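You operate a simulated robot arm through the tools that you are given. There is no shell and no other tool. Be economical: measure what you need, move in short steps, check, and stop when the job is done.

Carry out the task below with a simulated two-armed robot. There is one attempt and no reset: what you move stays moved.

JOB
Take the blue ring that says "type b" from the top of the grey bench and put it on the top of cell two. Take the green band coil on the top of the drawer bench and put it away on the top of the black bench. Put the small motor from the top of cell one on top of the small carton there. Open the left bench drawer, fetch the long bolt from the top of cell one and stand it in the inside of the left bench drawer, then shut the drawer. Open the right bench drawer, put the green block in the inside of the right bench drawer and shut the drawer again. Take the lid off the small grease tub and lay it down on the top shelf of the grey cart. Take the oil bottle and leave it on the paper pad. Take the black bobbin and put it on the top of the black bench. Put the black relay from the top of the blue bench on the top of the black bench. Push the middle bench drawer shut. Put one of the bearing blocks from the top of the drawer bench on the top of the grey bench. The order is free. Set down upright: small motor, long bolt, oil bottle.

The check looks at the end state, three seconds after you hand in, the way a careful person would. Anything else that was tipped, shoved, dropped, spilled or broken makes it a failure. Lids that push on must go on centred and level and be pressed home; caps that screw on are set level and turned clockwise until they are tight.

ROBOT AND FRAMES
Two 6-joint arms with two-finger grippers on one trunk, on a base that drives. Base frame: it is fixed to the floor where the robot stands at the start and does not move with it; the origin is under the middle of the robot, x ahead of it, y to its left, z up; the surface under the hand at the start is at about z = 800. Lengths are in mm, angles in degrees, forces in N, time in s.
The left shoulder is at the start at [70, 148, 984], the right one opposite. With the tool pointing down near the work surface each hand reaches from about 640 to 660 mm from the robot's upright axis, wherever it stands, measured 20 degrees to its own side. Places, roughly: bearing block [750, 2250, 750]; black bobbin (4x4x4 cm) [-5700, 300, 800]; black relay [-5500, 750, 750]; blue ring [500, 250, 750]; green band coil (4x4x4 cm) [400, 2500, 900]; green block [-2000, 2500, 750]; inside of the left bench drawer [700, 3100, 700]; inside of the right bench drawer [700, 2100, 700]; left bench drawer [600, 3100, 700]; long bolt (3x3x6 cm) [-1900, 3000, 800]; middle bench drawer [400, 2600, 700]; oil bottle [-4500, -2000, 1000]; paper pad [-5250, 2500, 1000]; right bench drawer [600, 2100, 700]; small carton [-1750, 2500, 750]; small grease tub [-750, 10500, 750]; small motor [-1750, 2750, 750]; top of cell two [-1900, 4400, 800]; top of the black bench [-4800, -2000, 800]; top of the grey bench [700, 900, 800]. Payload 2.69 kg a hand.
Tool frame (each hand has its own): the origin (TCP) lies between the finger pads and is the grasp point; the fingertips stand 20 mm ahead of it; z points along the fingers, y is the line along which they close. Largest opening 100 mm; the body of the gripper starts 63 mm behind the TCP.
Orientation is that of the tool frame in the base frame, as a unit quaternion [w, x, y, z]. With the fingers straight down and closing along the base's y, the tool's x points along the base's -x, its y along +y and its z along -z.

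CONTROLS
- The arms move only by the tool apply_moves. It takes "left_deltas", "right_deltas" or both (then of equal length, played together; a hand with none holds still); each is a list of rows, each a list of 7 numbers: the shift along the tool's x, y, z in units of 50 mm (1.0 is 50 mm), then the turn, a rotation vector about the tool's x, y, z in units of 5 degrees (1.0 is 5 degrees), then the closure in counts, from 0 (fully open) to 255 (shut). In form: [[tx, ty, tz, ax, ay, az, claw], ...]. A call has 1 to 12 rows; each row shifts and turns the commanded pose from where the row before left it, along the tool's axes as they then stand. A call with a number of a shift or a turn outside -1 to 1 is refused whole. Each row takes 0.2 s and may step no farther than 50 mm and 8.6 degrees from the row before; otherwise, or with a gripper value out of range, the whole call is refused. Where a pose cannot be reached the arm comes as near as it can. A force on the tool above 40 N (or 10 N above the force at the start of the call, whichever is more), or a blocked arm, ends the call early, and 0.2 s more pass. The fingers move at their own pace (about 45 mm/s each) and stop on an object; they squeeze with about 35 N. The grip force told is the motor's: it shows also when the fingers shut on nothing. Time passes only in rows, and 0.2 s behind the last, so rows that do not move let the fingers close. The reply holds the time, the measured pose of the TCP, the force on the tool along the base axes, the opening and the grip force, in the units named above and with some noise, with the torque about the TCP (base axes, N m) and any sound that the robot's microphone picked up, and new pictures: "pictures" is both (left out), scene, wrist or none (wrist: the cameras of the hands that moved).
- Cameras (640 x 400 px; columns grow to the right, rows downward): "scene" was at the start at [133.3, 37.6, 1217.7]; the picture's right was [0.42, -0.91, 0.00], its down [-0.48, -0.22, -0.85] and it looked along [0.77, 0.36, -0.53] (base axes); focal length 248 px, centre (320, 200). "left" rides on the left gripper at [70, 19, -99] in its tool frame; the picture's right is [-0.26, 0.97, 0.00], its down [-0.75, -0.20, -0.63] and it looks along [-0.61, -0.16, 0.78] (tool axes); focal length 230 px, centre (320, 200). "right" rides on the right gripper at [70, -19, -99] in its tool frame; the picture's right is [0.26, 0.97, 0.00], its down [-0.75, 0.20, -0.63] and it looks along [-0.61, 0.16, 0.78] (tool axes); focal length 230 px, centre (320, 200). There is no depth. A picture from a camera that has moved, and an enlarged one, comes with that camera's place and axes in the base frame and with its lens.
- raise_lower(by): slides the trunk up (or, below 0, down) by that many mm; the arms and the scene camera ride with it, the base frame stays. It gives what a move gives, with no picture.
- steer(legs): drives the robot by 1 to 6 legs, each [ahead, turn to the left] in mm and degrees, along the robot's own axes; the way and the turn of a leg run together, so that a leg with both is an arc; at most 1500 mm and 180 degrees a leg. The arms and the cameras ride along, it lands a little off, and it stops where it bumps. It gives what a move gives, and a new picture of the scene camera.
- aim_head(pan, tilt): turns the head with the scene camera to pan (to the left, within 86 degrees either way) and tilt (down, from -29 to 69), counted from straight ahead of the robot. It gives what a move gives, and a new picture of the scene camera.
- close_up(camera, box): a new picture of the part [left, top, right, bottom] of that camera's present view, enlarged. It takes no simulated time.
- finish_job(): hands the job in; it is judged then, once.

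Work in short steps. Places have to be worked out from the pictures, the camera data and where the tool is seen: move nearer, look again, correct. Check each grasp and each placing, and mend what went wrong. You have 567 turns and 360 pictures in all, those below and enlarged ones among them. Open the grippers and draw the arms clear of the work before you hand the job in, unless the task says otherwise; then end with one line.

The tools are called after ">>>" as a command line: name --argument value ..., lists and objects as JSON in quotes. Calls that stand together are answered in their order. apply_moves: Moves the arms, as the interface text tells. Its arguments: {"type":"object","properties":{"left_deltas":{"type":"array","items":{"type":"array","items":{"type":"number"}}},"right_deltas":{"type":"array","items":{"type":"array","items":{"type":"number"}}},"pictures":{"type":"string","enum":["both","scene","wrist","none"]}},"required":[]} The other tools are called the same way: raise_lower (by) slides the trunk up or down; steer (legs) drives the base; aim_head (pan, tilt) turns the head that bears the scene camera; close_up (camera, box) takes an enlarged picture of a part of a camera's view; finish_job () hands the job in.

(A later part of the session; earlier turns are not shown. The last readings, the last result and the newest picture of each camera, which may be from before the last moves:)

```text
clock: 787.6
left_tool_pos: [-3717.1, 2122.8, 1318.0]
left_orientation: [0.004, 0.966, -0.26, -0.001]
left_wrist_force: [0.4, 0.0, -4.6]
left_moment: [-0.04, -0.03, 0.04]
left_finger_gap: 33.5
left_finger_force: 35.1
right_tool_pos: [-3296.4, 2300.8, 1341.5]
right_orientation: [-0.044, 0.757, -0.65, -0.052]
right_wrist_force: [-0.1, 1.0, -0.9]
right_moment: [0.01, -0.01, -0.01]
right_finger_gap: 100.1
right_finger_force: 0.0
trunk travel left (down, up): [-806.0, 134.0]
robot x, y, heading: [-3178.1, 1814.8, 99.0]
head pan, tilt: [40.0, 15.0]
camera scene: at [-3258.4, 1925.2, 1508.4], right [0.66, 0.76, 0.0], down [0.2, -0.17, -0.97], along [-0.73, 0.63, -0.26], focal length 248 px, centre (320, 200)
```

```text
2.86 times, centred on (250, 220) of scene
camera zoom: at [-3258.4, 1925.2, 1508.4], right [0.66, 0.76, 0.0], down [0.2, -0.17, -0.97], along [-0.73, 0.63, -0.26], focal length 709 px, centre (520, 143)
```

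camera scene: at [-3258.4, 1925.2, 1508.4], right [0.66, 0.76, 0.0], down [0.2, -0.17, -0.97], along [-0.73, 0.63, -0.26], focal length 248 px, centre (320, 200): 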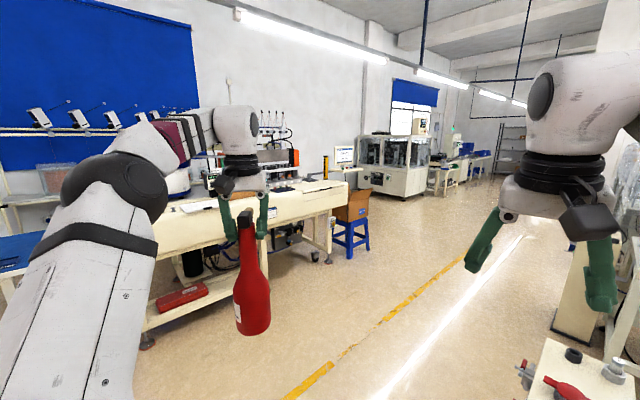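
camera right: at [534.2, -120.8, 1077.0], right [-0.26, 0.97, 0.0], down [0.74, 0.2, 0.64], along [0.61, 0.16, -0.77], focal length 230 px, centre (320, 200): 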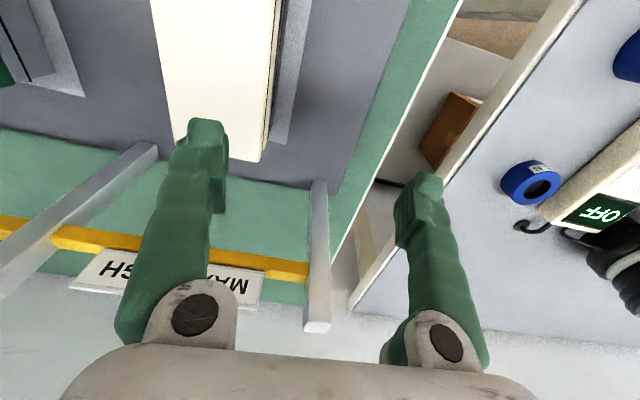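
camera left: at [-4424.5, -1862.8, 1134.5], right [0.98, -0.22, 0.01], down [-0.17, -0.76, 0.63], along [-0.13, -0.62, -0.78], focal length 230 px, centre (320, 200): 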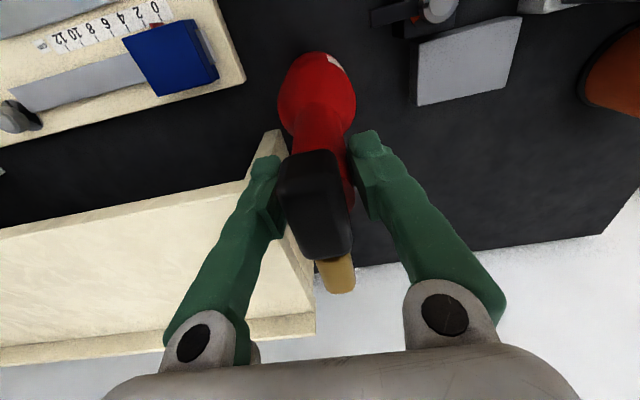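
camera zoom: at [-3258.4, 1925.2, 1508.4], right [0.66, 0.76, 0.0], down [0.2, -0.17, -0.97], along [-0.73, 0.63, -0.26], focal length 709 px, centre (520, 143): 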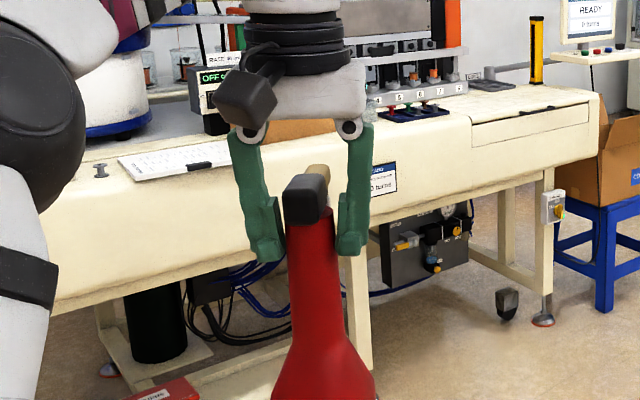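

The paper pad with a pen lies on the cream machine bench (~z 950). Approach its front.

>>> steer --legs '[[0, 53.4], [1300, 0], [0, -24]]'

>>> aim_head --pan 42 --tilt 32

```text
clock: 797.8
left_tool_pos: [-4968.3, 2443.9, 1317.1]
left_orientation: [0.002, 1.0, -0.007, 0.0]
left_wrist_force: [-0.3, -0.7, -3.7]
left_moment: [-0.01, 0.01, -0.02]
left_finger_gap: 33.7
left_finger_force: 34.6
right_tool_pos: [-4688.9, 2806.0, 1342.3]
right_orientation: [-0.029, 0.896, -0.438, -0.061]
right_wrist_force: [-0.6, -0.6, -0.1]
right_moment: [0.02, -0.03, 0.03]
right_finger_gap: 99.9
right_finger_force: 0.0
trunk travel left (down, up): [-806.0, 134.0]
robot x, y, heading: [-4347.9, 2441.5, 128.4]
head pan, tilt: [40.0, 15.0]
camera scene: at [-4472.1, 2494.9, 1508.5], right [0.2, 0.98, 0.0], down [0.26, -0.05, -0.97], along [-0.95, 0.2, -0.26], focal length 248 px, centre (320, 200)
```

scene: 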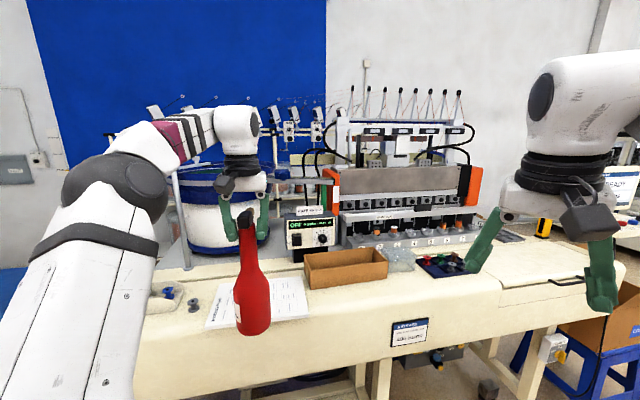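

```text
clock: 798.6
left_tool_pos: [-4967.3, 2446.3, 1319.0]
left_orientation: [0.004, 1.0, -0.008, 0.0]
left_wrist_force: [0.9, 0.6, -4.7]
left_moment: [0.0, -0.05, 0.02]
left_finger_gap: 33.6
left_finger_force: 35.3
right_tool_pos: [-4686.7, 2808.7, 1341.5]
right_orientation: [-0.029, 0.896, -0.439, -0.062]
right_wrist_force: [1.0, -0.5, 0.0]
right_moment: [0.01, 0.0, 0.02]
right_finger_gap: 99.8
right_finger_force: 0.1
trunk travel left (down, up): [-806.0, 134.0]
robot x, y, heading: [-4342.8, 2438.5, 128.3]
head pan, tilt: [42.0, 32.0]
camera scene: at [-4467.8, 2493.8, 1481.2], right [0.17, 0.99, 0.0], down [0.52, -0.09, -0.85], along [-0.84, 0.14, -0.53], focal length 248 px, centre (320, 200)
```

scene: 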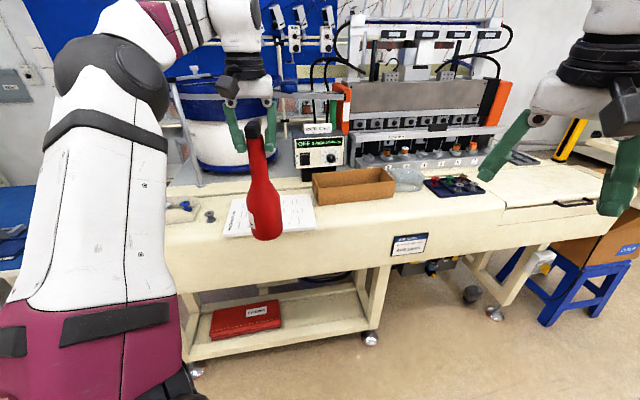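

Pad centre ≈[−5290, 2432], z≈930. Move the robot 310 mm toward it.

>>> steer --legs '[[0, 51.7], [312, 0], [0, -51.7]]'

>>> apply_moves --left_deltas '[[0, 0, 0, 0, 0, 0, 255]]' --pictures "wrist"

```text
clock: 805.3
left_tool_pos: [-5277.8, 2451.3, 1316.8]
left_orientation: [0.003, 1.0, -0.011, 0.0]
left_wrist_force: [-0.3, -0.3, -3.9]
left_moment: [-0.01, -0.02, -0.04]
left_finger_gap: 33.6
left_finger_force: 35.5
right_tool_pos: [-4996.4, 2811.1, 1339.6]
right_orientation: [-0.029, 0.894, -0.442, -0.063]
right_wrist_force: [-0.7, 0.5, 1.7]
right_moment: [0.0, 0.0, 0.02]
right_finger_gap: 99.9
right_finger_force: 0.0
trunk travel left (down, up): [-806.0, 134.0]
robot x, y, heading: [-4659.1, 2440.8, 128.3]
head pan, tilt: [42.0, 32.0]
camera scene: at [-4777.8, 2495.0, 1481.1], right [0.17, 0.98, 0.0], down [0.52, -0.09, -0.85], along [-0.83, 0.15, -0.53], focal length 248 px, centre (320, 200)
```

scene: 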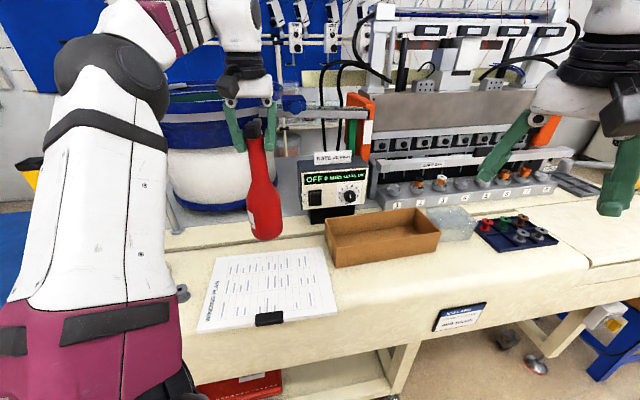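

```text
clock: 805.7
left_tool_pos: [-5276.7, 2453.1, 1318.0]
left_orientation: [0.004, 1.0, -0.011, 0.0]
left_wrist_force: [-0.2, 0.3, -3.7]
left_moment: [0.0, -0.01, 0.0]
left_finger_gap: 33.5
left_finger_force: 34.7
right_tool_pos: [-4993.5, 2813.1, 1340.0]
right_orientation: [-0.03, 0.894, -0.442, -0.061]
right_wrist_force: [-0.8, -0.1, 0.4]
right_moment: [0.0, -0.01, 0.02]
right_finger_gap: 99.9
right_finger_force: 0.2
trunk travel left (down, up): [-806.0, 134.0]
robot x, y, heading: [-4660.0, 2442.4, 128.1]
head pan, tilt: [42.0, 32.0]
camera left: at [-5205.4, 2432.7, 1418.6], right [-0.28, -0.96, 0.01], down [-0.75, 0.22, 0.63], along [-0.6, 0.17, -0.78], focal length 230 px, centre (320, 200)
```

left: 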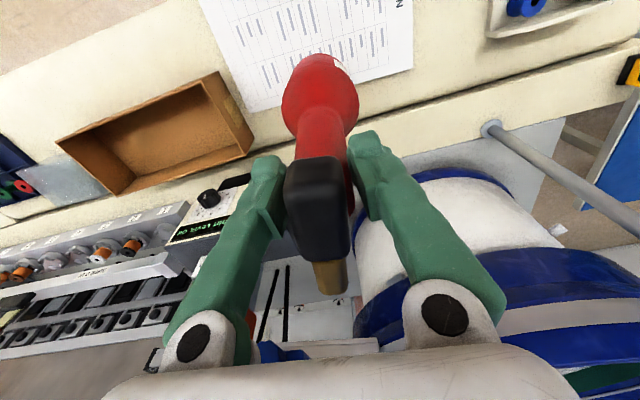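

Triangulating: the pad is at z≈970, x −5309…−5108, y ≈2305…2600. Retract 62 mm so the bottle comes over its middle, then lower.

>>> apply_moves --left_deltas '[[0.62, 0, 0, 0, 0, 0, 255], [0.62, 0, 0, 0, 0, 0, 255]]' --pictures "none"

>>> raise_lower --by -75

>>> apply_moves --left_deltas '[[0, 0, 0, 0, 0, 0, 255]]' --pictures "both"

```text
clock: 806.3
left_tool_pos: [-5212.6, 2450.7, 1319.5]
left_orientation: [0.004, 1.0, -0.011, -0.002]
left_wrist_force: [-0.6, -1.3, -4.1]
left_moment: [0.01, -0.05, 0.03]
left_finger_gap: 33.6
left_finger_force: 35.0
right_tool_pos: [-4991.3, 2810.2, 1341.3]
right_orientation: [-0.029, 0.895, -0.442, -0.061]
right_wrist_force: [-0.1, -0.7, 0.4]
right_moment: [0.04, 0.04, 0.0]
right_finger_gap: 99.8
right_finger_force: 0.1
trunk travel left (down, up): [-806.0, 134.0]
robot x, y, heading: [-4660.1, 2443.7, 127.7]
head pan, tilt: [42.0, 32.0]
```

```text
clock: 807.5
left_tool_pos: [-5216.2, 2451.5, 1242.0]
left_orientation: [0.003, 1.0, -0.011, 0.0]
left_wrist_force: [0.3, -0.1, -3.4]
left_moment: [-0.02, 0.0, 0.03]
left_finger_gap: 33.4
left_finger_force: 35.2
right_tool_pos: [-4993.7, 2811.3, 1264.8]
right_orientation: [-0.03, 0.894, -0.442, -0.061]
right_wrist_force: [0.2, 0.6, -0.5]
right_moment: [0.04, -0.03, 0.0]
right_finger_gap: 100.0
right_finger_force: 0.0
trunk travel left (down, up): [-731.0, 209.0]
robot x, y, heading: [-4657.1, 2440.3, 128.1]
head pan, tilt: [42.0, 32.0]
```

```text
clock: 807.9
left_tool_pos: [-5217.3, 2452.1, 1242.5]
left_orientation: [0.004, 1.0, -0.011, 0.0]
left_wrist_force: [0.2, 1.4, -4.1]
left_moment: [0.0, -0.01, 0.02]
left_finger_gap: 33.4
left_finger_force: 35.5
right_tool_pos: [-4995.4, 2812.2, 1265.8]
right_orientation: [-0.028, 0.894, -0.442, -0.06]
right_wrist_force: [0.5, -0.2, -0.9]
right_moment: [-0.03, 0.0, 0.0]
right_finger_gap: 100.1
right_finger_force: 0.0
trunk travel left (down, up): [-731.0, 209.0]
robot x, y, heading: [-4659.9, 2442.3, 127.8]
head pan, tilt: [42.0, 32.0]
camera scene: at [-4777.3, 2496.1, 1406.1], right [0.17, 0.98, 0.0], down [0.52, -0.09, -0.85], along [-0.83, 0.15, -0.53], focal length 248 px, centre (320, 200)
camera left: at [-5145.1, 2431.6, 1343.1], right [-0.28, -0.96, 0.01], down [-0.75, 0.22, 0.63], along [-0.6, 0.17, -0.78], focal length 230 px, centre (320, 200)
```

scene: 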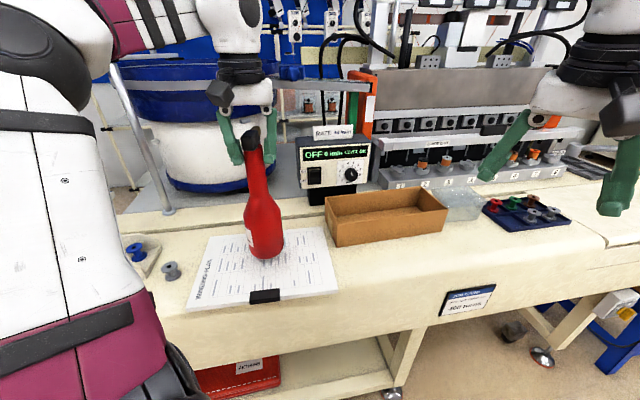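
left: 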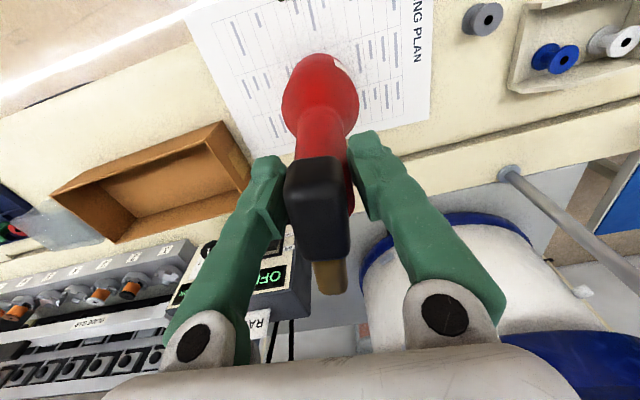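

The bottle is over the middle of the pad. Descend with the arm until contact.

>>> apply_moves --left_deltas '[[0, 0, 0.2, 0, 0, 0, 255], [0, 0, 0.2, 0, 0, 0, 255], [0, 0, 0, 0, 0, 0, 255]]' --pictures "none"

>>> apply_moves --left_deltas '[[0, 0, 0.08, 0, 0, 0, 255], [0, 0, 0.06, 0, 0, 0, 255], [0, 0, 0, 0, 0, 0, 255]]' --pictures "none"

>>> apply_moves --left_deltas '[[0, 0, 0.06, 0, 0, 0, 255], [0, 0, 0.06, 0, 0, 0, 255], [0, 0, 0, 0, 0, 0, 255]]' --pictures "none"

```text
clock: 808.7
left_tool_pos: [-5217.1, 2450.4, 1222.7]
left_orientation: [0.003, 1.0, -0.01, 0.0]
left_wrist_force: [0.3, -0.2, -4.9]
left_moment: [0.02, -0.02, -0.04]
left_finger_gap: 33.7
left_finger_force: 35.4
right_tool_pos: [-4995.1, 2812.3, 1266.1]
right_orientation: [-0.029, 0.894, -0.443, -0.061]
right_wrist_force: [-0.4, 0.6, -0.6]
right_moment: [-0.01, 0.0, -0.03]
right_finger_gap: 100.1
right_finger_force: 0.0
trunk travel left (down, up): [-731.0, 209.0]
robot x, y, heading: [-4656.6, 2437.4, 128.0]
head pan, tilt: [42.0, 32.0]
```

```text
clock: 809.5
left_tool_pos: [-5216.2, 2451.3, 1217.6]
left_orientation: [0.003, 1.0, -0.011, -0.001]
left_wrist_force: [-1.3, -0.7, 5.5]
left_moment: [0.07, 0.31, 0.01]
left_finger_gap: 33.7
left_finger_force: 34.7
right_tool_pos: [-4994.4, 2811.3, 1266.1]
right_orientation: [-0.028, 0.894, -0.442, -0.061]
right_wrist_force: [-0.1, 0.0, -0.1]
right_moment: [0.04, -0.02, -0.03]
right_finger_gap: 100.3
right_finger_force: 0.0
trunk travel left (down, up): [-731.0, 209.0]
robot x, y, heading: [-4659.0, 2442.6, 128.1]
head pan, tilt: [42.0, 32.0]
```

```text
clock: 810.3
left_tool_pos: [-5210.8, 2452.5, 1213.6]
left_orientation: [0.003, 1.0, -0.013, -0.004]
left_wrist_force: [-4.6, 1.3, 35.3]
left_moment: [0.02, 0.16, 0.0]
left_finger_gap: 33.9
left_finger_force: 35.2
right_tool_pos: [-4989.0, 2812.3, 1266.7]
right_orientation: [-0.027, 0.895, -0.442, -0.063]
right_wrist_force: [-0.6, -0.9, 0.5]
right_moment: [0.01, -0.01, -0.03]
right_finger_gap: 100.0
right_finger_force: 0.1
trunk travel left (down, up): [-731.0, 209.0]
robot x, y, heading: [-4658.8, 2443.1, 127.8]
head pan, tilt: [42.0, 32.0]
```

Contact (35 N). Ease up ~4 mm, open slowly, and lift straight up.

>>> apply_moves --left_deltas '[[0, 0, -0.07, 0, 0, 0, 255], [0, 0, 0, 0, 0, 0, 255], [0, 0, 0, 0, 0, 0, 150], [0, 0, 0, 0, 0, 0, 100], [0, 0, 0, 0, 0, 0, 20], [0, 0, 0, 0, 0, 0, 0], [0, 0, 0, 0, 0, 0, 0]]' --pictures "both"

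```text
clock: 811.9
left_tool_pos: [-5215.7, 2451.0, 1214.9]
left_orientation: [0.004, 1.0, -0.012, 0.0]
left_wrist_force: [-0.1, -0.8, -0.8]
left_moment: [0.02, -0.02, -0.02]
left_finger_gap: 100.0
left_finger_force: 0.0
right_tool_pos: [-4992.9, 2812.8, 1266.8]
right_orientation: [-0.027, 0.895, -0.442, -0.062]
right_wrist_force: [-0.3, -0.2, -0.8]
right_moment: [0.01, 0.03, -0.01]
right_finger_gap: 99.9
right_finger_force: 0.1
trunk travel left (down, up): [-731.0, 209.0]
robot x, y, heading: [-4659.1, 2443.7, 128.0]
head pan, tilt: [42.0, 32.0]
camera scene: at [-4775.7, 2495.9, 1406.3], right [0.17, 0.98, 0.0], down [0.52, -0.09, -0.85], along [-0.83, 0.15, -0.53], focal length 248 px, centre (320, 200)
camera left: at [-5143.8, 2430.8, 1314.3], right [-0.28, -0.96, 0.01], down [-0.74, 0.22, 0.63], along [-0.61, 0.17, -0.78], focal length 230 px, centre (320, 200)
```

scene: 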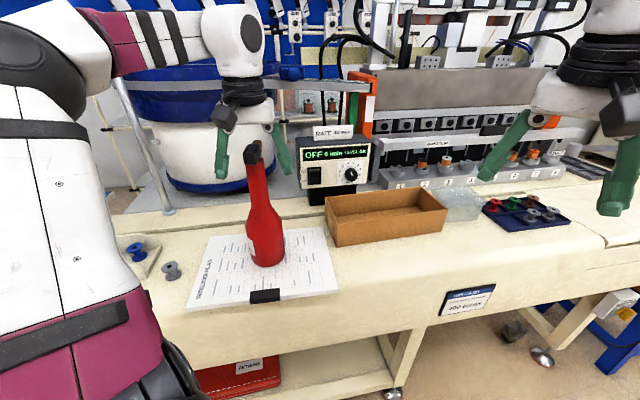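
left: 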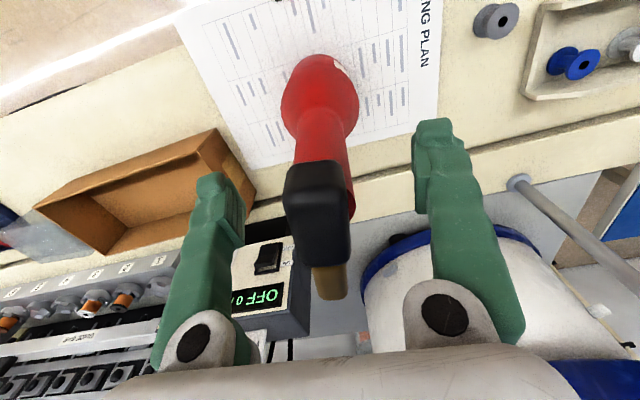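

The bottle stands upright on the pad. Lift clear and drive toward the blue bench.

>>> raise_lower --by 195

>>> steer --legs '[[-500, 0], [0, 153], [1000, 0], [0, -153]]'

>>> aim_head --pan 50 --tilt 25

```text
clock: 814.0
left_tool_pos: [-5214.2, 2451.2, 1409.3]
left_orientation: [0.003, 1.0, -0.012, -0.001]
left_wrist_force: [0.0, -0.6, 0.7]
left_moment: [0.02, 0.04, 0.04]
left_finger_gap: 100.1
left_finger_force: 0.0
right_tool_pos: [-4993.5, 2812.8, 1460.7]
right_orientation: [-0.028, 0.895, -0.442, -0.061]
right_wrist_force: [-0.9, -0.6, 0.3]
right_moment: [0.02, 0.0, 0.01]
right_finger_gap: 100.1
right_finger_force: 0.1
trunk travel left (down, up): [-926.0, 14.0]
robot x, y, heading: [-4657.1, 2439.4, 128.0]
head pan, tilt: [42.0, 32.0]
```

```text
clock: 834.3
left_tool_pos: [-4752.2, 1099.5, 1409.3]
left_orientation: [0.003, 0.999, -0.039, -0.001]
left_wrist_force: [0.0, 0.3, -0.2]
left_moment: [0.05, -0.01, -0.02]
left_finger_gap: 100.1
left_finger_force: 0.1
right_tool_pos: [-4510.2, 1446.2, 1461.0]
right_orientation: [-0.031, 0.881, -0.468, -0.061]
right_wrist_force: [-0.2, -0.3, -0.5]
right_moment: [0.02, 0.01, 0.01]
right_finger_gap: 99.8
right_finger_force: 0.1
trunk travel left (down, up): [-926.0, 14.0]
robot x, y, heading: [-4196.6, 1055.4, 124.6]
head pan, tilt: [42.0, 32.0]
camera scene: at [-4310.4, 1118.4, 1601.2], right [0.23, 0.97, 0.0], down [0.52, -0.12, -0.85], along [-0.82, 0.2, -0.53], focal length 248 px, centre (320, 200)
```

scene: 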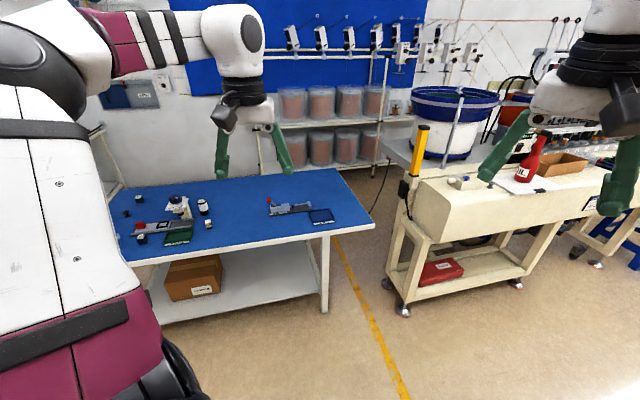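

```text
clock: 835.0
left_tool_pos: [-4752.8, 1098.8, 1408.3]
left_orientation: [0.003, 0.999, -0.04, -0.001]
left_wrist_force: [-0.1, 0.7, 0.1]
left_moment: [-0.04, -0.03, 0.02]
left_finger_gap: 100.2
left_finger_force: 0.0
right_tool_pos: [-4508.9, 1446.3, 1460.5]
right_orientation: [-0.031, 0.882, -0.467, -0.061]
right_wrist_force: [0.7, 0.0, 0.6]
right_moment: [0.07, 0.01, -0.01]
right_finger_gap: 100.2
right_finger_force: 0.0
trunk travel left (down, up): [-926.0, 14.0]
robot x, y, heading: [-4198.4, 1059.3, 124.8]
head pan, tilt: [50.0, 25.0]
camera scene: at [-4314.9, 1106.5, 1612.3], right [0.09, 1.0, 0.0], down [0.42, -0.04, -0.91], along [-0.9, 0.08, -0.42], focal length 248 px, centre (320, 200)
```

scene: 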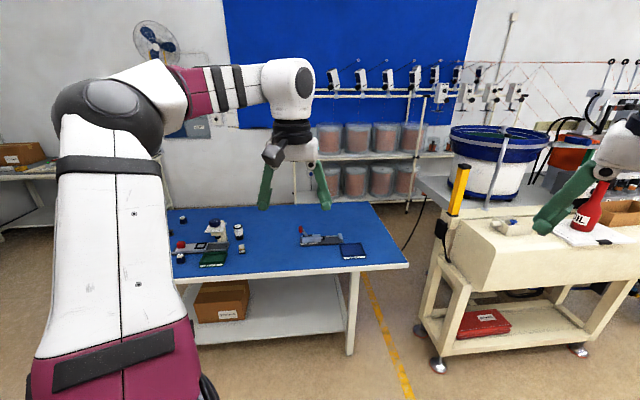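

>>> close_up --camera "scene" --box '[165, 195, 385, 285]'

>>> close_up --camera "scene" --box '[165, 205, 265, 275]'

```text
2.91 times, centred on (275, 240) of scene
camera zoom: at [-4314.9, 1106.5, 1612.3], right [0.09, 1.0, 0.0], down [0.42, -0.04, -0.91], along [-0.9, 0.08, -0.42], focal length 722 px, centre (451, 84)
```

zoom: 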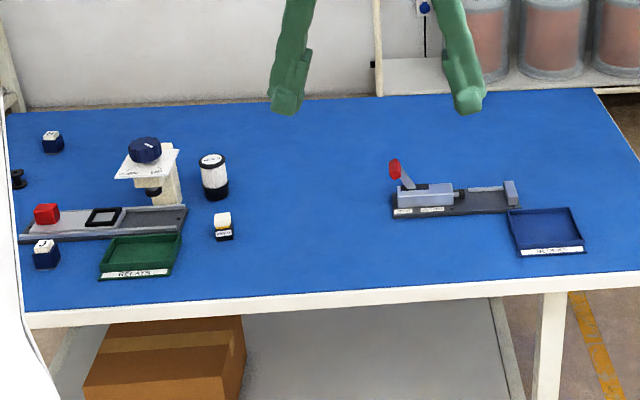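

```text
5.71 times, centred on (215, 240) of scene
camera zoom: at [-4314.9, 1106.5, 1612.3], right [0.09, 1.0, 0.0], down [0.42, -0.04, -0.91], along [-0.9, 0.08, -0.42], focal length 1419 px, centre (920, -29)
```

zoom: 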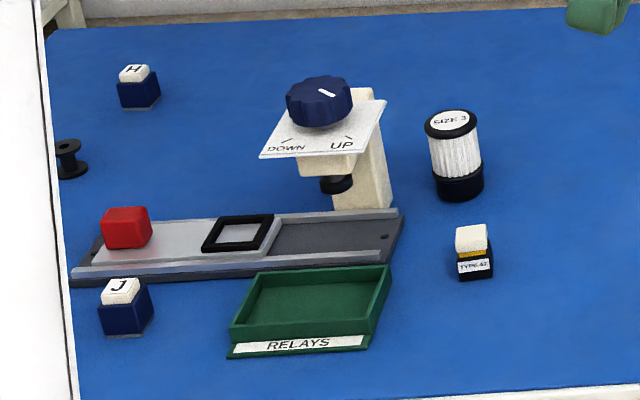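

The "TYPE 42" relay with black body at ≈[−5417, 788] is the black relay (hint matches); the black bobbin is at ≈[−5663, 318]. Go for the relay first.

>>> steer --legs '[[0, 82.5], [678, 0], [0, -82.5]]'

>>> raise_lower --by -320

>>> apply_moves --left_deltas '[[-0.6, 0, 0, 0, 0, 0, 0], [-0.6, 0, 0, 0, 0, 0, 0]]' --pictures "wrist"

```text
clock: 845.8
left_tool_pos: [-5358.1, 783.2, 1408.2]
left_orientation: [0.002, 0.999, -0.041, 0.0]
left_wrist_force: [0.5, 0.7, -0.4]
left_moment: [0.01, 0.01, 0.01]
left_finger_gap: 100.0
left_finger_force: 0.1
right_tool_pos: [-5116.2, 1131.6, 1460.6]
right_orientation: [-0.031, 0.881, -0.468, -0.061]
right_wrist_force: [-0.5, -0.2, -0.2]
right_moment: [0.01, 0.02, 0.0]
right_finger_gap: 99.6
right_finger_force: 0.1
trunk travel left (down, up): [-926.0, 14.0]
robot x, y, heading: [-4802.0, 742.9, 124.4]
head pan, tilt: [50.0, 25.0]
camera scene: at [-4921.7, 791.3, 1612.3], right [0.1, 1.0, 0.0], down [0.42, -0.04, -0.91], along [-0.9, 0.09, -0.42], focal length 248 px, centre (320, 200)
```

scene: 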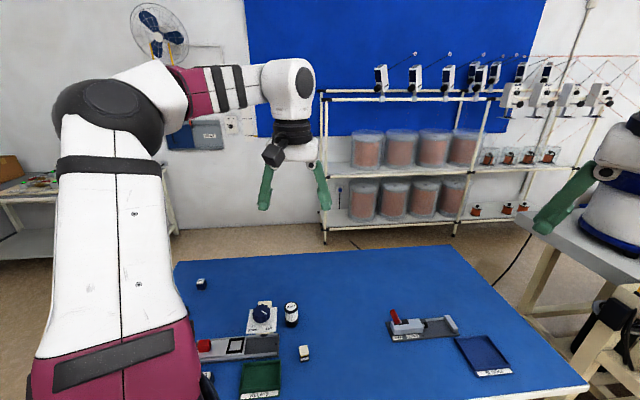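

```text
clock: 849.0
left_tool_pos: [-5357.6, 785.6, 1089.1]
left_orientation: [0.003, 0.999, -0.041, -0.001]
left_wrist_force: [-0.7, -0.7, -0.5]
left_moment: [-0.01, 0.01, 0.01]
left_finger_gap: 100.3
left_finger_force: 0.0
right_tool_pos: [-5115.2, 1132.3, 1140.1]
right_orientation: [-0.03, 0.881, -0.468, -0.059]
right_wrist_force: [-0.5, -1.2, 0.4]
right_moment: [-0.03, 0.03, 0.01]
right_finger_gap: 100.1
right_finger_force: 0.1
trunk travel left (down, up): [-606.0, 334.0]
robot x, y, heading: [-4802.5, 741.6, 124.4]
head pan, tilt: [50.0, 25.0]
```

```text
clock: 849.6
left_tool_pos: [-5418.5, 790.4, 1087.9]
left_orientation: [0.003, 0.999, -0.042, 0.0]
left_wrist_force: [0.2, 1.1, 1.2]
left_moment: [0.0, -0.03, 0.01]
left_finger_gap: 99.7
left_finger_force: 0.0
right_tool_pos: [-5117.1, 1132.9, 1139.5]
right_orientation: [-0.032, 0.881, -0.469, -0.059]
right_wrist_force: [0.7, 0.9, -0.8]
right_moment: [0.02, 0.01, -0.01]
right_finger_gap: 100.2
right_finger_force: 0.2
trunk travel left (down, up): [-606.0, 334.0]
robot x, y, heading: [-4801.0, 743.6, 124.2]
head pan, tilt: [50.0, 25.0]
camera left: at [-5349.2, 766.1, 1187.9], right [-0.34, -0.94, 0.01], down [-0.73, 0.27, 0.63], along [-0.59, 0.21, -0.78], focal length 230 px, centre (320, 200)
```

left: 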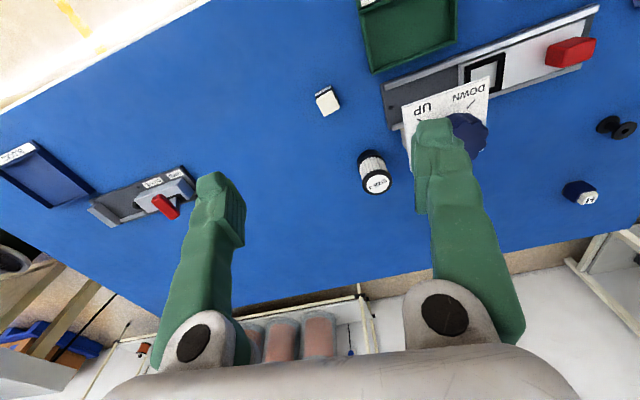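

Relay at ≈[−5441, 787]. Align, narrow the fingers to ~65 mm and lower.

>>> apply_moves --left_deltas '[[-0.44, 0.1, 0, 0, 0, -1, 90], [0, 0, 0, 0, 0, -1, 90], [0, 0, 0, 0, 0, -0.6, 90]]' --pictures "none"

>>> raise_lower --by -180

>>> apply_moves --left_deltas '[[0, 0, 0, 0, 0, 0, 90]]' --pictures "wrist"

```text
clock: 850.4
left_tool_pos: [-5439.4, 787.2, 1088.7]
left_orientation: [0.002, 0.997, 0.073, -0.001]
left_wrist_force: [-0.6, 0.0, -0.4]
left_moment: [0.01, 0.01, 0.0]
left_finger_gap: 64.8
left_finger_force: 0.1
right_tool_pos: [-5115.2, 1133.1, 1140.9]
right_orientation: [-0.03, 0.881, -0.469, -0.061]
right_wrist_force: [0.7, 0.9, -0.4]
right_moment: [-0.02, -0.01, -0.03]
right_finger_gap: 100.0
right_finger_force: 0.0
trunk travel left (down, up): [-606.0, 334.0]
robot x, y, heading: [-4801.8, 741.0, 124.6]
head pan, tilt: [50.0, 25.0]
```

```text
clock: 852.4
left_tool_pos: [-5441.1, 787.5, 909.6]
left_orientation: [0.003, 0.997, 0.073, -0.001]
left_wrist_force: [-0.6, 1.8, 0.3]
left_moment: [-0.03, 0.01, -0.02]
left_finger_gap: 64.7
left_finger_force: 0.0
right_tool_pos: [-5115.2, 1132.4, 960.5]
right_orientation: [-0.03, 0.881, -0.469, -0.06]
right_wrist_force: [-0.2, 0.2, -0.1]
right_moment: [-0.02, -0.01, -0.01]
right_finger_gap: 100.1
right_finger_force: 0.1
trunk travel left (down, up): [-426.0, 514.0]
robot x, y, heading: [-4799.6, 739.9, 124.6]
head pan, tilt: [50.0, 25.0]
```

```text
clock: 852.8
left_tool_pos: [-5439.8, 786.1, 909.2]
left_orientation: [0.003, 0.997, 0.072, 0.0]
left_wrist_force: [-1.7, -0.4, -0.6]
left_moment: [0.04, 0.01, -0.04]
left_finger_gap: 64.3
left_finger_force: 0.0
right_tool_pos: [-5114.7, 1132.8, 960.0]
right_orientation: [-0.031, 0.881, -0.469, -0.059]
right_wrist_force: [0.1, 0.1, 1.3]
right_moment: [0.03, 0.03, -0.01]
right_finger_gap: 100.1
right_finger_force: 0.0
trunk travel left (down, up): [-426.0, 514.0]
robot x, y, heading: [-4798.9, 739.3, 124.4]
head pan, tilt: [50.0, 25.0]
camera left: at [-5366.1, 778.8, 1009.1], right [-0.12, -0.99, 0.01], down [-0.77, 0.09, 0.63], along [-0.63, 0.07, -0.78], focal length 230 px, centre (320, 200)
```

left: 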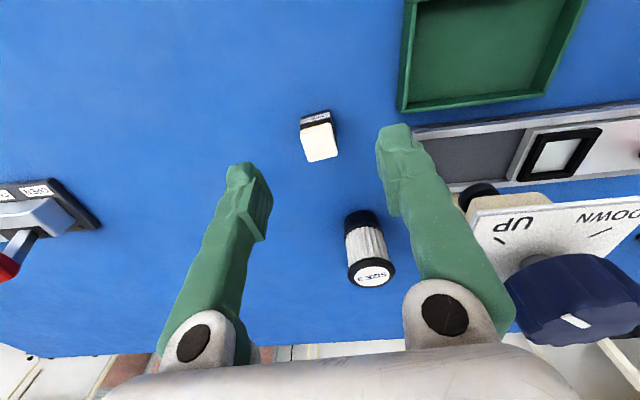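

Aligned. Lower 83 mm and grip.

>>> raise_lower --by -83

>>> apply_moves --left_deltas '[[0, 0, 0, 0, 0, 0, 160], [0, 0, 0, 0, 0, 0, 255], [0, 0, 0, 0, 0, 0, 255], [0, 0, 0, 0, 0, 0, 255]]' --pictures "wrist"

```text
clock: 854.0
left_tool_pos: [-5439.5, 786.6, 825.8]
left_orientation: [0.002, 0.997, 0.072, -0.001]
left_wrist_force: [0.2, 0.0, 0.7]
left_moment: [0.0, 0.03, -0.06]
left_finger_gap: 64.9
left_finger_force: 0.0
right_tool_pos: [-5114.5, 1132.3, 877.3]
right_orientation: [-0.03, 0.881, -0.468, -0.06]
right_wrist_force: [0.2, 0.1, 0.0]
right_moment: [-0.01, -0.04, 0.01]
right_finger_gap: 100.0
right_finger_force: 0.2
trunk travel left (down, up): [-343.0, 597.0]
robot x, y, heading: [-4805.1, 736.6, 124.4]
head pan, tilt: [50.0, 25.0]
```

```text
clock: 855.0
left_tool_pos: [-5440.5, 786.8, 826.3]
left_orientation: [0.003, 0.997, 0.072, -0.001]
left_wrist_force: [0.4, 0.6, -0.9]
left_moment: [0.02, 0.01, 0.03]
left_finger_gap: 26.3
left_finger_force: 35.0
right_tool_pos: [-5115.8, 1133.3, 877.5]
right_orientation: [-0.03, 0.881, -0.468, -0.06]
right_wrist_force: [0.8, 0.8, 0.2]
right_moment: [0.0, -0.02, 0.01]
right_finger_gap: 100.0
right_finger_force: 0.0
trunk travel left (down, up): [-343.0, 597.0]
robot x, y, heading: [-4802.7, 743.0, 124.5]
head pan, tilt: [50.0, 25.0]
camera left: at [-5366.1, 778.8, 926.0], right [-0.12, -0.99, 0.01], down [-0.77, 0.09, 0.63], along [-0.63, 0.07, -0.78], focal length 230 px, centre (320, 200)
```

left: 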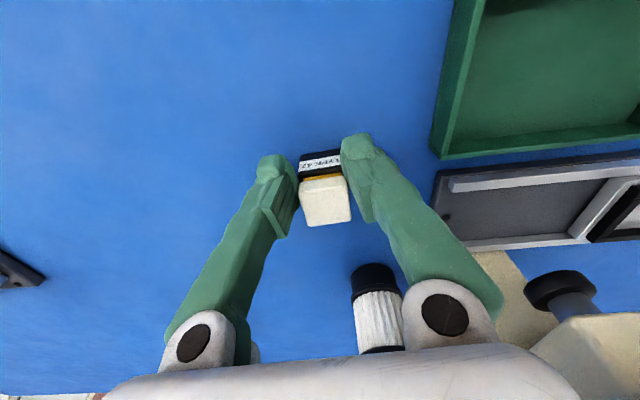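

Relay gripped. Lift and carry it to the black bench.

>>> raise_lower --by 290

>>> steer --legs '[[0, 147.6], [1500, 0], [305, 0], [0, -53.5]]'

>>> apply_moves --left_deltas '[[0, 0, 0, 0, 0, 0, 255]]' --pictures "wrist"

```text
clock: 857.9
left_tool_pos: [-5440.0, 786.7, 1115.5]
left_orientation: [0.002, 0.997, 0.073, -0.001]
left_wrist_force: [-0.1, 0.3, -0.7]
left_moment: [-0.03, 0.0, -0.01]
left_finger_gap: 26.4
left_finger_force: 35.5
right_tool_pos: [-5115.2, 1133.2, 1168.3]
right_orientation: [-0.03, 0.881, -0.468, -0.058]
right_wrist_force: [-0.5, 0.7, -0.3]
right_moment: [0.03, 0.01, -0.03]
right_finger_gap: 99.9
right_finger_force: 0.0
trunk travel left (down, up): [-633.0, 307.0]
robot x, y, heading: [-4802.0, 746.8, 124.8]
head pan, tilt: [50.0, 25.0]
```

```text
clock: 867.3
left_tool_pos: [-4260.6, -96.4, 1120.4]
left_orientation: [0.001, 0.207, 0.978, -0.003]
left_wrist_force: [0.3, -0.7, -1.5]
left_moment: [0.02, 0.01, -0.02]
left_finger_gap: 26.4
left_finger_force: 35.1
right_tool_pos: [-4718.1, -216.2, 1173.5]
right_orientation: [0.053, 0.693, 0.717, -0.051]
right_wrist_force: [0.5, 1.1, 0.5]
right_moment: [0.01, 0.05, 0.0]
right_finger_gap: 99.9
right_finger_force: 0.1
trunk travel left (down, up): [-633.0, 307.0]
robot x, y, heading: [-4780.0, 273.6, -88.1]
head pan, tilt: [50.0, 25.0]
stopped in leg 2: the robot was blocked; the commanded pose is now the measured one
camera scene: at [-4699.7, 171.1, 1319.9], right [-0.62, -0.79, 0.0], down [-0.33, 0.26, -0.91], along [0.71, -0.56, -0.42], focal length 248 px, centre (320, 200)
```

scene: 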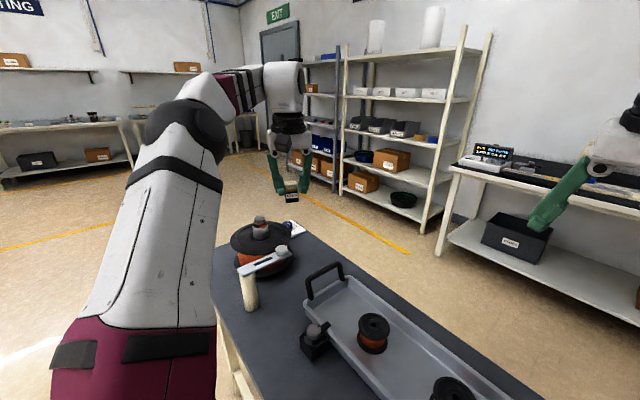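

```text
clock: 867.7
left_tool_pos: [-4262.9, -99.1, 1118.7]
left_orientation: [0.001, 0.208, 0.978, -0.003]
left_wrist_force: [0.5, 0.8, 0.6]
left_moment: [-0.05, -0.03, 0.01]
left_finger_gap: 26.3
left_finger_force: 34.8
right_tool_pos: [-4720.9, -217.7, 1173.0]
right_orientation: [0.054, 0.693, 0.717, -0.05]
right_wrist_force: [0.1, 0.8, 0.8]
right_moment: [-0.06, 0.0, 0.0]
right_finger_gap: 100.1
right_finger_force: 0.0
trunk travel left (down, up): [-633.0, 307.0]
robot x, y, heading: [-4775.7, 273.6, -88.4]
head pan, tilt: [50.0, 25.0]
camera left: at [-4316.9, -54.4, 1219.4], right [0.63, 0.78, 0.0], down [0.6, -0.48, 0.63], along [0.49, -0.4, -0.77], focal length 230 px, centre (320, 200)
```

left: 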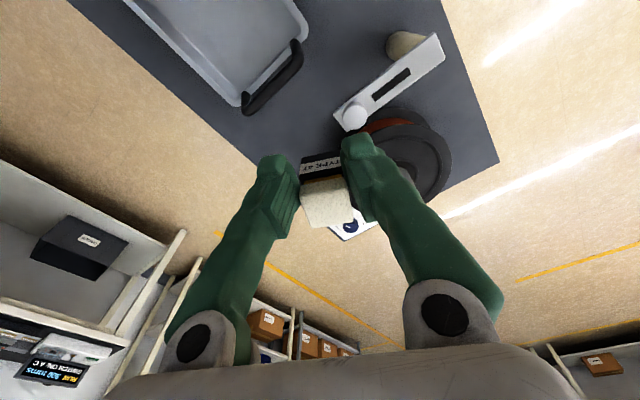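

I bumped against the small dark table in between. Back off and take the way around its east side.

>>> steer --legs '[[-200, 0], [0, 88.4], [1180, 0], [0, -90], [1350, 0], [0, -80.7]]'

>>> aim_head --pan -60 --tilt 25

```text
clock: 892.4
left_tool_pos: [-3982.0, -1437.1, 1118.3]
left_orientation: [0.0, 0.814, 0.58, -0.002]
left_wrist_force: [-0.5, 0.0, -0.7]
left_moment: [0.04, 0.01, -0.01]
left_finger_gap: 26.2
left_finger_force: 35.3
right_tool_pos: [-4138.2, -991.0, 1170.2]
right_orientation: [0.005, 0.996, 0.06, -0.071]
right_wrist_force: [0.4, 0.3, -0.5]
right_moment: [0.0, 0.0, -0.02]
right_finger_gap: 99.9
right_finger_force: 0.0
trunk travel left (down, up): [-633.0, 307.0]
robot x, y, heading: [-3652.6, -890.8, -172.9]
head pan, tilt: [50.0, 25.0]
camera scene: at [-3751.2, -973.8, 1319.3], right [-0.84, 0.55, 0.0], down [0.23, 0.35, -0.91], along [-0.5, -0.76, -0.42], focal length 248 px, centre (320, 200)
```

scene: 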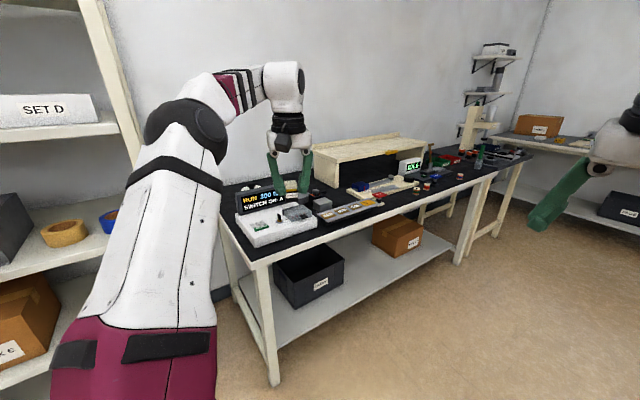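

```text
clock: 894.3
left_tool_pos: [-3981.5, -1436.1, 1118.7]
left_orientation: [0.0, 0.814, 0.581, -0.001]
left_wrist_force: [0.0, -0.6, 0.1]
left_moment: [0.02, -0.01, -0.03]
left_finger_gap: 26.4
left_finger_force: 34.6
right_tool_pos: [-4138.8, -991.0, 1170.1]
right_orientation: [0.005, 0.996, 0.06, -0.07]
right_wrist_force: [-0.2, -0.6, 0.3]
right_moment: [-0.02, 0.03, -0.04]
right_finger_gap: 100.0
right_finger_force: 0.0
trunk travel left (down, up): [-633.0, 307.0]
robot x, y, heading: [-3651.6, -891.2, -173.1]
head pan, tilt: [-60.0, 25.0]
camera scene: at [-3756.1, -822.6, 1319.4], right [0.8, 0.6, 0.0], down [0.25, -0.34, -0.91], along [-0.54, 0.73, -0.42], focal length 248 px, centre (320, 200)
```

scene: 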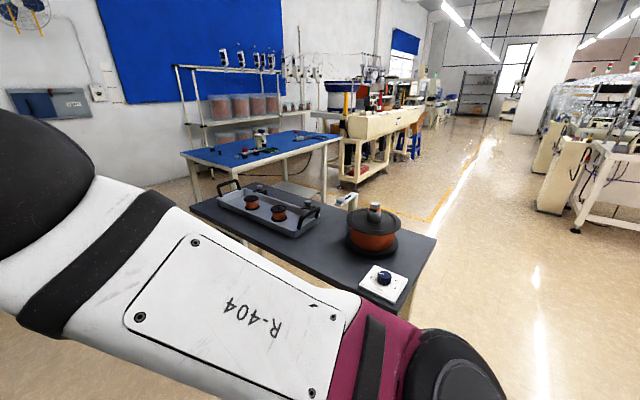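

The table looks undisturbed. Continue to the black bench.

>>> steer --legs '[[0, 2], [1096, 0], [0, 29.6]]'

>>> apply_moves --left_deltas '[[0, 0, 0, 0, 0, 1, 255], [0, 0, 0, 0, 0, 1, 255]]' --pictures "wrist"

```text
clock: 901.7
left_tool_pos: [-4726.7, -1689.6, 1118.7]
left_orientation: [0.001, 0.629, 0.777, -0.001]
left_wrist_force: [-0.3, -0.3, -1.0]
left_moment: [0.01, -0.02, -0.04]
left_finger_gap: 26.2
left_finger_force: 35.2
right_tool_pos: [-5091.3, -1388.1, 1170.8]
right_orientation: [0.024, 0.944, 0.323, -0.066]
right_wrist_force: [0.5, -0.5, 0.2]
right_moment: [-0.01, -0.01, -0.04]
right_finger_gap: 100.3
right_finger_force: 0.1
trunk travel left (down, up): [-633.0, 307.0]
robot x, y, heading: [-4723.6, -1050.0, -142.2]
head pan, tilt: [-60.0, 25.0]
camera scene: at [-4849.6, -1048.0, 1319.3], right [0.38, 0.93, 0.0], down [0.39, -0.16, -0.91], along [-0.84, 0.34, -0.42], focal length 248 px, centre (320, 200)
```

scene: 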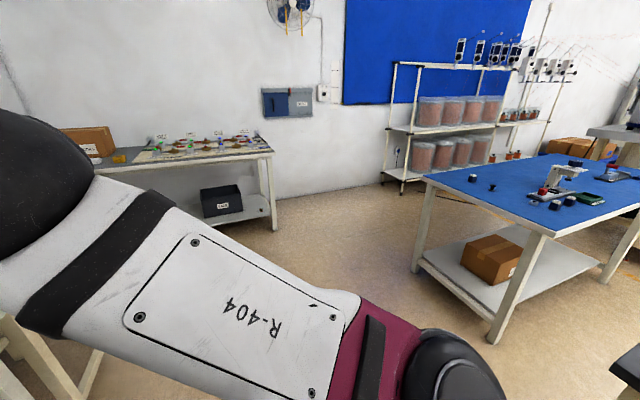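

```text
clock: 902.3
left_tool_pos: [-4727.1, -1688.5, 1118.6]
left_orientation: [0.0, 0.695, 0.719, -0.002]
left_wrist_force: [0.2, 0.4, 0.2]
left_moment: [-0.01, 0.01, 0.0]
left_finger_gap: 26.4
left_finger_force: 34.6
right_tool_pos: [-5092.3, -1387.0, 1170.9]
right_orientation: [0.024, 0.944, 0.323, -0.066]
right_wrist_force: [-0.6, 0.2, 0.5]
right_moment: [0.0, 0.02, -0.01]
right_finger_gap: 100.0
right_finger_force: 0.0
trunk travel left (down, up): [-633.0, 307.0]
robot x, y, heading: [-4728.6, -1050.4, -142.3]
head pan, tilt: [-60.0, 25.0]
camera left: at [-4708.8, -1619.1, 1217.9], right [0.97, -0.23, 0.0], down [-0.17, -0.76, 0.63], along [-0.14, -0.62, -0.78], focal length 230 px, centre (320, 200)
```

left: 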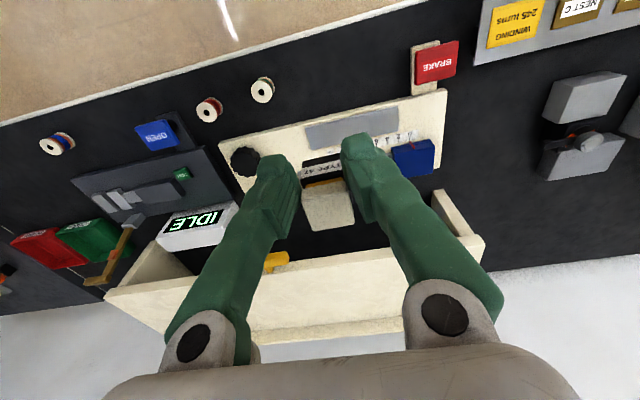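

Good spot in the strip beside the green-band coil. Lower.

>>> raise_lower --by -268

>>> apply_moves --left_deltas '[[0, 0, 0.1, 0, 0, 0, 255], [0, 0, 0.1, 0, 0, 0, 255], [0, 0, 0.06, 0, 0, 0, 255], [0, 0, 0, 0, 0, 0, 255]]' --pictures "none"

>>> apply_moves --left_deltas '[[0, 0, 0.06, 0, 0, 0, 255], [0, 0, 0.06, 0, 0, 0, 255], [0, 0, 0, 0, 0, 0, 255]]' --pictures "none"

>>> apply_moves --left_deltas '[[0, 0, 0.06, 0, 0, 0, 255], [0, 0, 0, 0, 0, 0, 255]]' --pictures "none"

```text
clock: 905.0
left_tool_pos: [-4726.9, -1688.9, 849.2]
left_orientation: [0.0, 0.695, 0.719, -0.002]
left_wrist_force: [1.1, 0.1, 0.1]
left_moment: [0.01, -0.02, 0.01]
left_finger_gap: 26.3
left_finger_force: 34.7
right_tool_pos: [-5092.4, -1387.8, 903.3]
right_orientation: [0.024, 0.944, 0.323, -0.067]
right_wrist_force: [0.5, -0.4, 0.4]
right_moment: [-0.03, 0.0, -0.04]
right_finger_gap: 100.0
right_finger_force: 0.1
trunk travel left (down, up): [-365.0, 575.0]
robot x, y, heading: [-4726.8, -1052.8, -142.4]
head pan, tilt: [-60.0, 25.0]
```

```text
clock: 906.0
left_tool_pos: [-4727.1, -1688.4, 841.8]
left_orientation: [0.003, 0.695, 0.719, -0.007]
left_wrist_force: [1.7, -11.3, 32.3]
left_moment: [-0.88, -0.09, 0.02]
left_finger_gap: 26.1
left_finger_force: 35.1
right_tool_pos: [-5091.9, -1384.4, 905.1]
right_orientation: [0.026, 0.944, 0.323, -0.067]
right_wrist_force: [0.1, -0.2, -0.1]
right_moment: [0.0, -0.01, -0.01]
right_finger_gap: 100.2
right_finger_force: 0.0
trunk travel left (down, up): [-365.0, 575.0]
robot x, y, heading: [-4727.0, -1053.2, -142.3]
head pan, tilt: [-60.0, 25.0]
```

```text
clock: 906.4
left_tool_pos: [-4727.7, -1688.4, 841.3]
left_orientation: [0.005, 0.694, 0.72, -0.01]
left_wrist_force: [2.8, 4.3, 17.8]
left_moment: [0.09, -0.15, 0.01]
left_finger_gap: 26.2
left_finger_force: 35.2
right_tool_pos: [-5090.2, -1385.1, 904.9]
right_orientation: [0.026, 0.943, 0.324, -0.068]
right_wrist_force: [0.6, 0.6, 0.2]
right_moment: [0.0, -0.01, 0.01]
right_finger_gap: 99.9
right_finger_force: 0.1
trunk travel left (down, up): [-365.0, 575.0]
robot x, y, heading: [-4729.8, -1051.7, -142.1]
head pan, tilt: [-60.0, 25.0]
stopped in row 2 (left hand): the force on the tool passed its limit at 48 N (the readings are from after the stop); the commanded pose is now the measured one
```

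```text
clock: 907.0
left_tool_pos: [-4727.7, -1689.9, 842.6]
left_orientation: [0.006, 0.693, 0.72, -0.015]
left_wrist_force: [0.8, 5.7, 21.5]
left_moment: [0.12, -0.15, -0.01]
left_finger_gap: 26.3
left_finger_force: 34.7
right_tool_pos: [-5092.1, -1384.7, 904.9]
right_orientation: [0.026, 0.943, 0.324, -0.068]
right_wrist_force: [0.7, 0.2, 0.1]
right_moment: [-0.05, 0.02, 0.01]
right_finger_gap: 99.9
right_finger_force: 0.0
trunk travel left (down, up): [-365.0, 575.0]
robot x, y, heading: [-4725.4, -1049.9, -142.3]
head pan, tilt: [-60.0, 25.0]
stopped in row 2 (left hand): the force on the tool passed its limit at 41 N (the readings are from after the stop); the commanded pose is now the measured one
```

Contact came 18 mm earlier than expected; look what it touches.

>>> apply_moves --left_deltas '[[0, 0, -0.06, 0, 0, 0, 255]]' --pictures "wrist"

>>> aim_head --pan 50 --tilt 38

```text
clock: 907.4
left_tool_pos: [-4727.8, -1690.6, 841.9]
left_orientation: [0.006, 0.694, 0.72, -0.013]
left_wrist_force: [0.0, 3.7, 12.7]
left_moment: [0.08, -0.01, -0.01]
left_finger_gap: 25.9
left_finger_force: 35.2
right_tool_pos: [-5091.9, -1386.4, 904.0]
right_orientation: [0.026, 0.943, 0.323, -0.068]
right_wrist_force: [0.0, -0.2, -0.7]
right_moment: [-0.02, -0.01, 0.0]
right_finger_gap: 100.2
right_finger_force: 0.0
trunk travel left (down, up): [-365.0, 575.0]
robot x, y, heading: [-4725.4, -1051.1, -142.0]
head pan, tilt: [-60.0, 25.0]
camera left: at [-4709.3, -1617.7, 939.4], right [0.97, -0.22, 0.0], down [-0.17, -0.74, 0.65], along [-0.15, -0.63, -0.76], focal length 230 px, centre (320, 200)
```

left: 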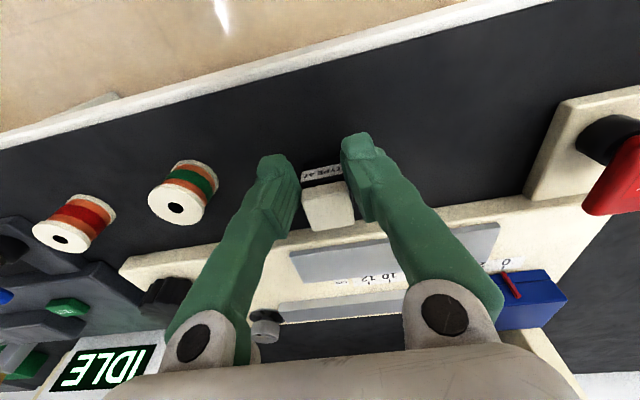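

```text
clock: 909.3
left_tool_pos: [-4727.0, -1690.8, 841.3]
left_orientation: [0.006, 0.693, 0.721, -0.013]
left_wrist_force: [-0.6, -1.1, 16.4]
left_moment: [-0.12, -0.02, 0.0]
left_finger_gap: 26.4
left_finger_force: 34.1
right_tool_pos: [-5092.8, -1385.6, 904.0]
right_orientation: [0.026, 0.943, 0.324, -0.068]
right_wrist_force: [0.4, -0.6, -0.2]
right_moment: [0.0, -0.01, -0.02]
right_finger_gap: 100.1
right_finger_force: 0.1
trunk travel left (down, up): [-365.0, 575.0]
robot x, y, heading: [-4728.0, -1048.7, -142.5]
head pan, tilt: [50.0, 38.0]
camera scene: at [-4767.6, -1166.4, 1031.4], right [-1.0, 0.04, 0.0], down [0.02, 0.61, -0.79], along [-0.03, -0.79, -0.61], focal length 248 px, centre (320, 200)
```

scene: 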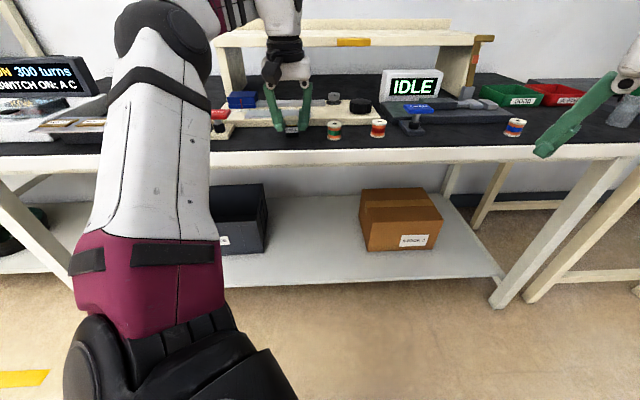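

>>> close_up --camera "scene" --box '[240, 70, 400, 160]'

```text
4.00 times, centred on (320, 115) of scene
camera zoom: at [-4767.6, -1166.4, 1031.4], right [-1.0, 0.04, 0.0], down [0.02, 0.61, -0.79], along [-0.03, -0.79, -0.61], focal length 993 px, centre (320, 540)
```

zoom: 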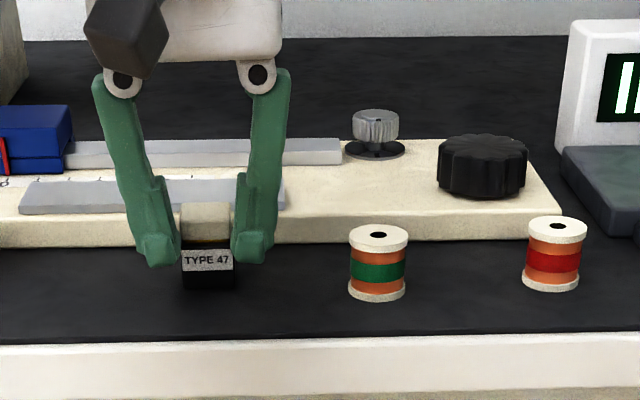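

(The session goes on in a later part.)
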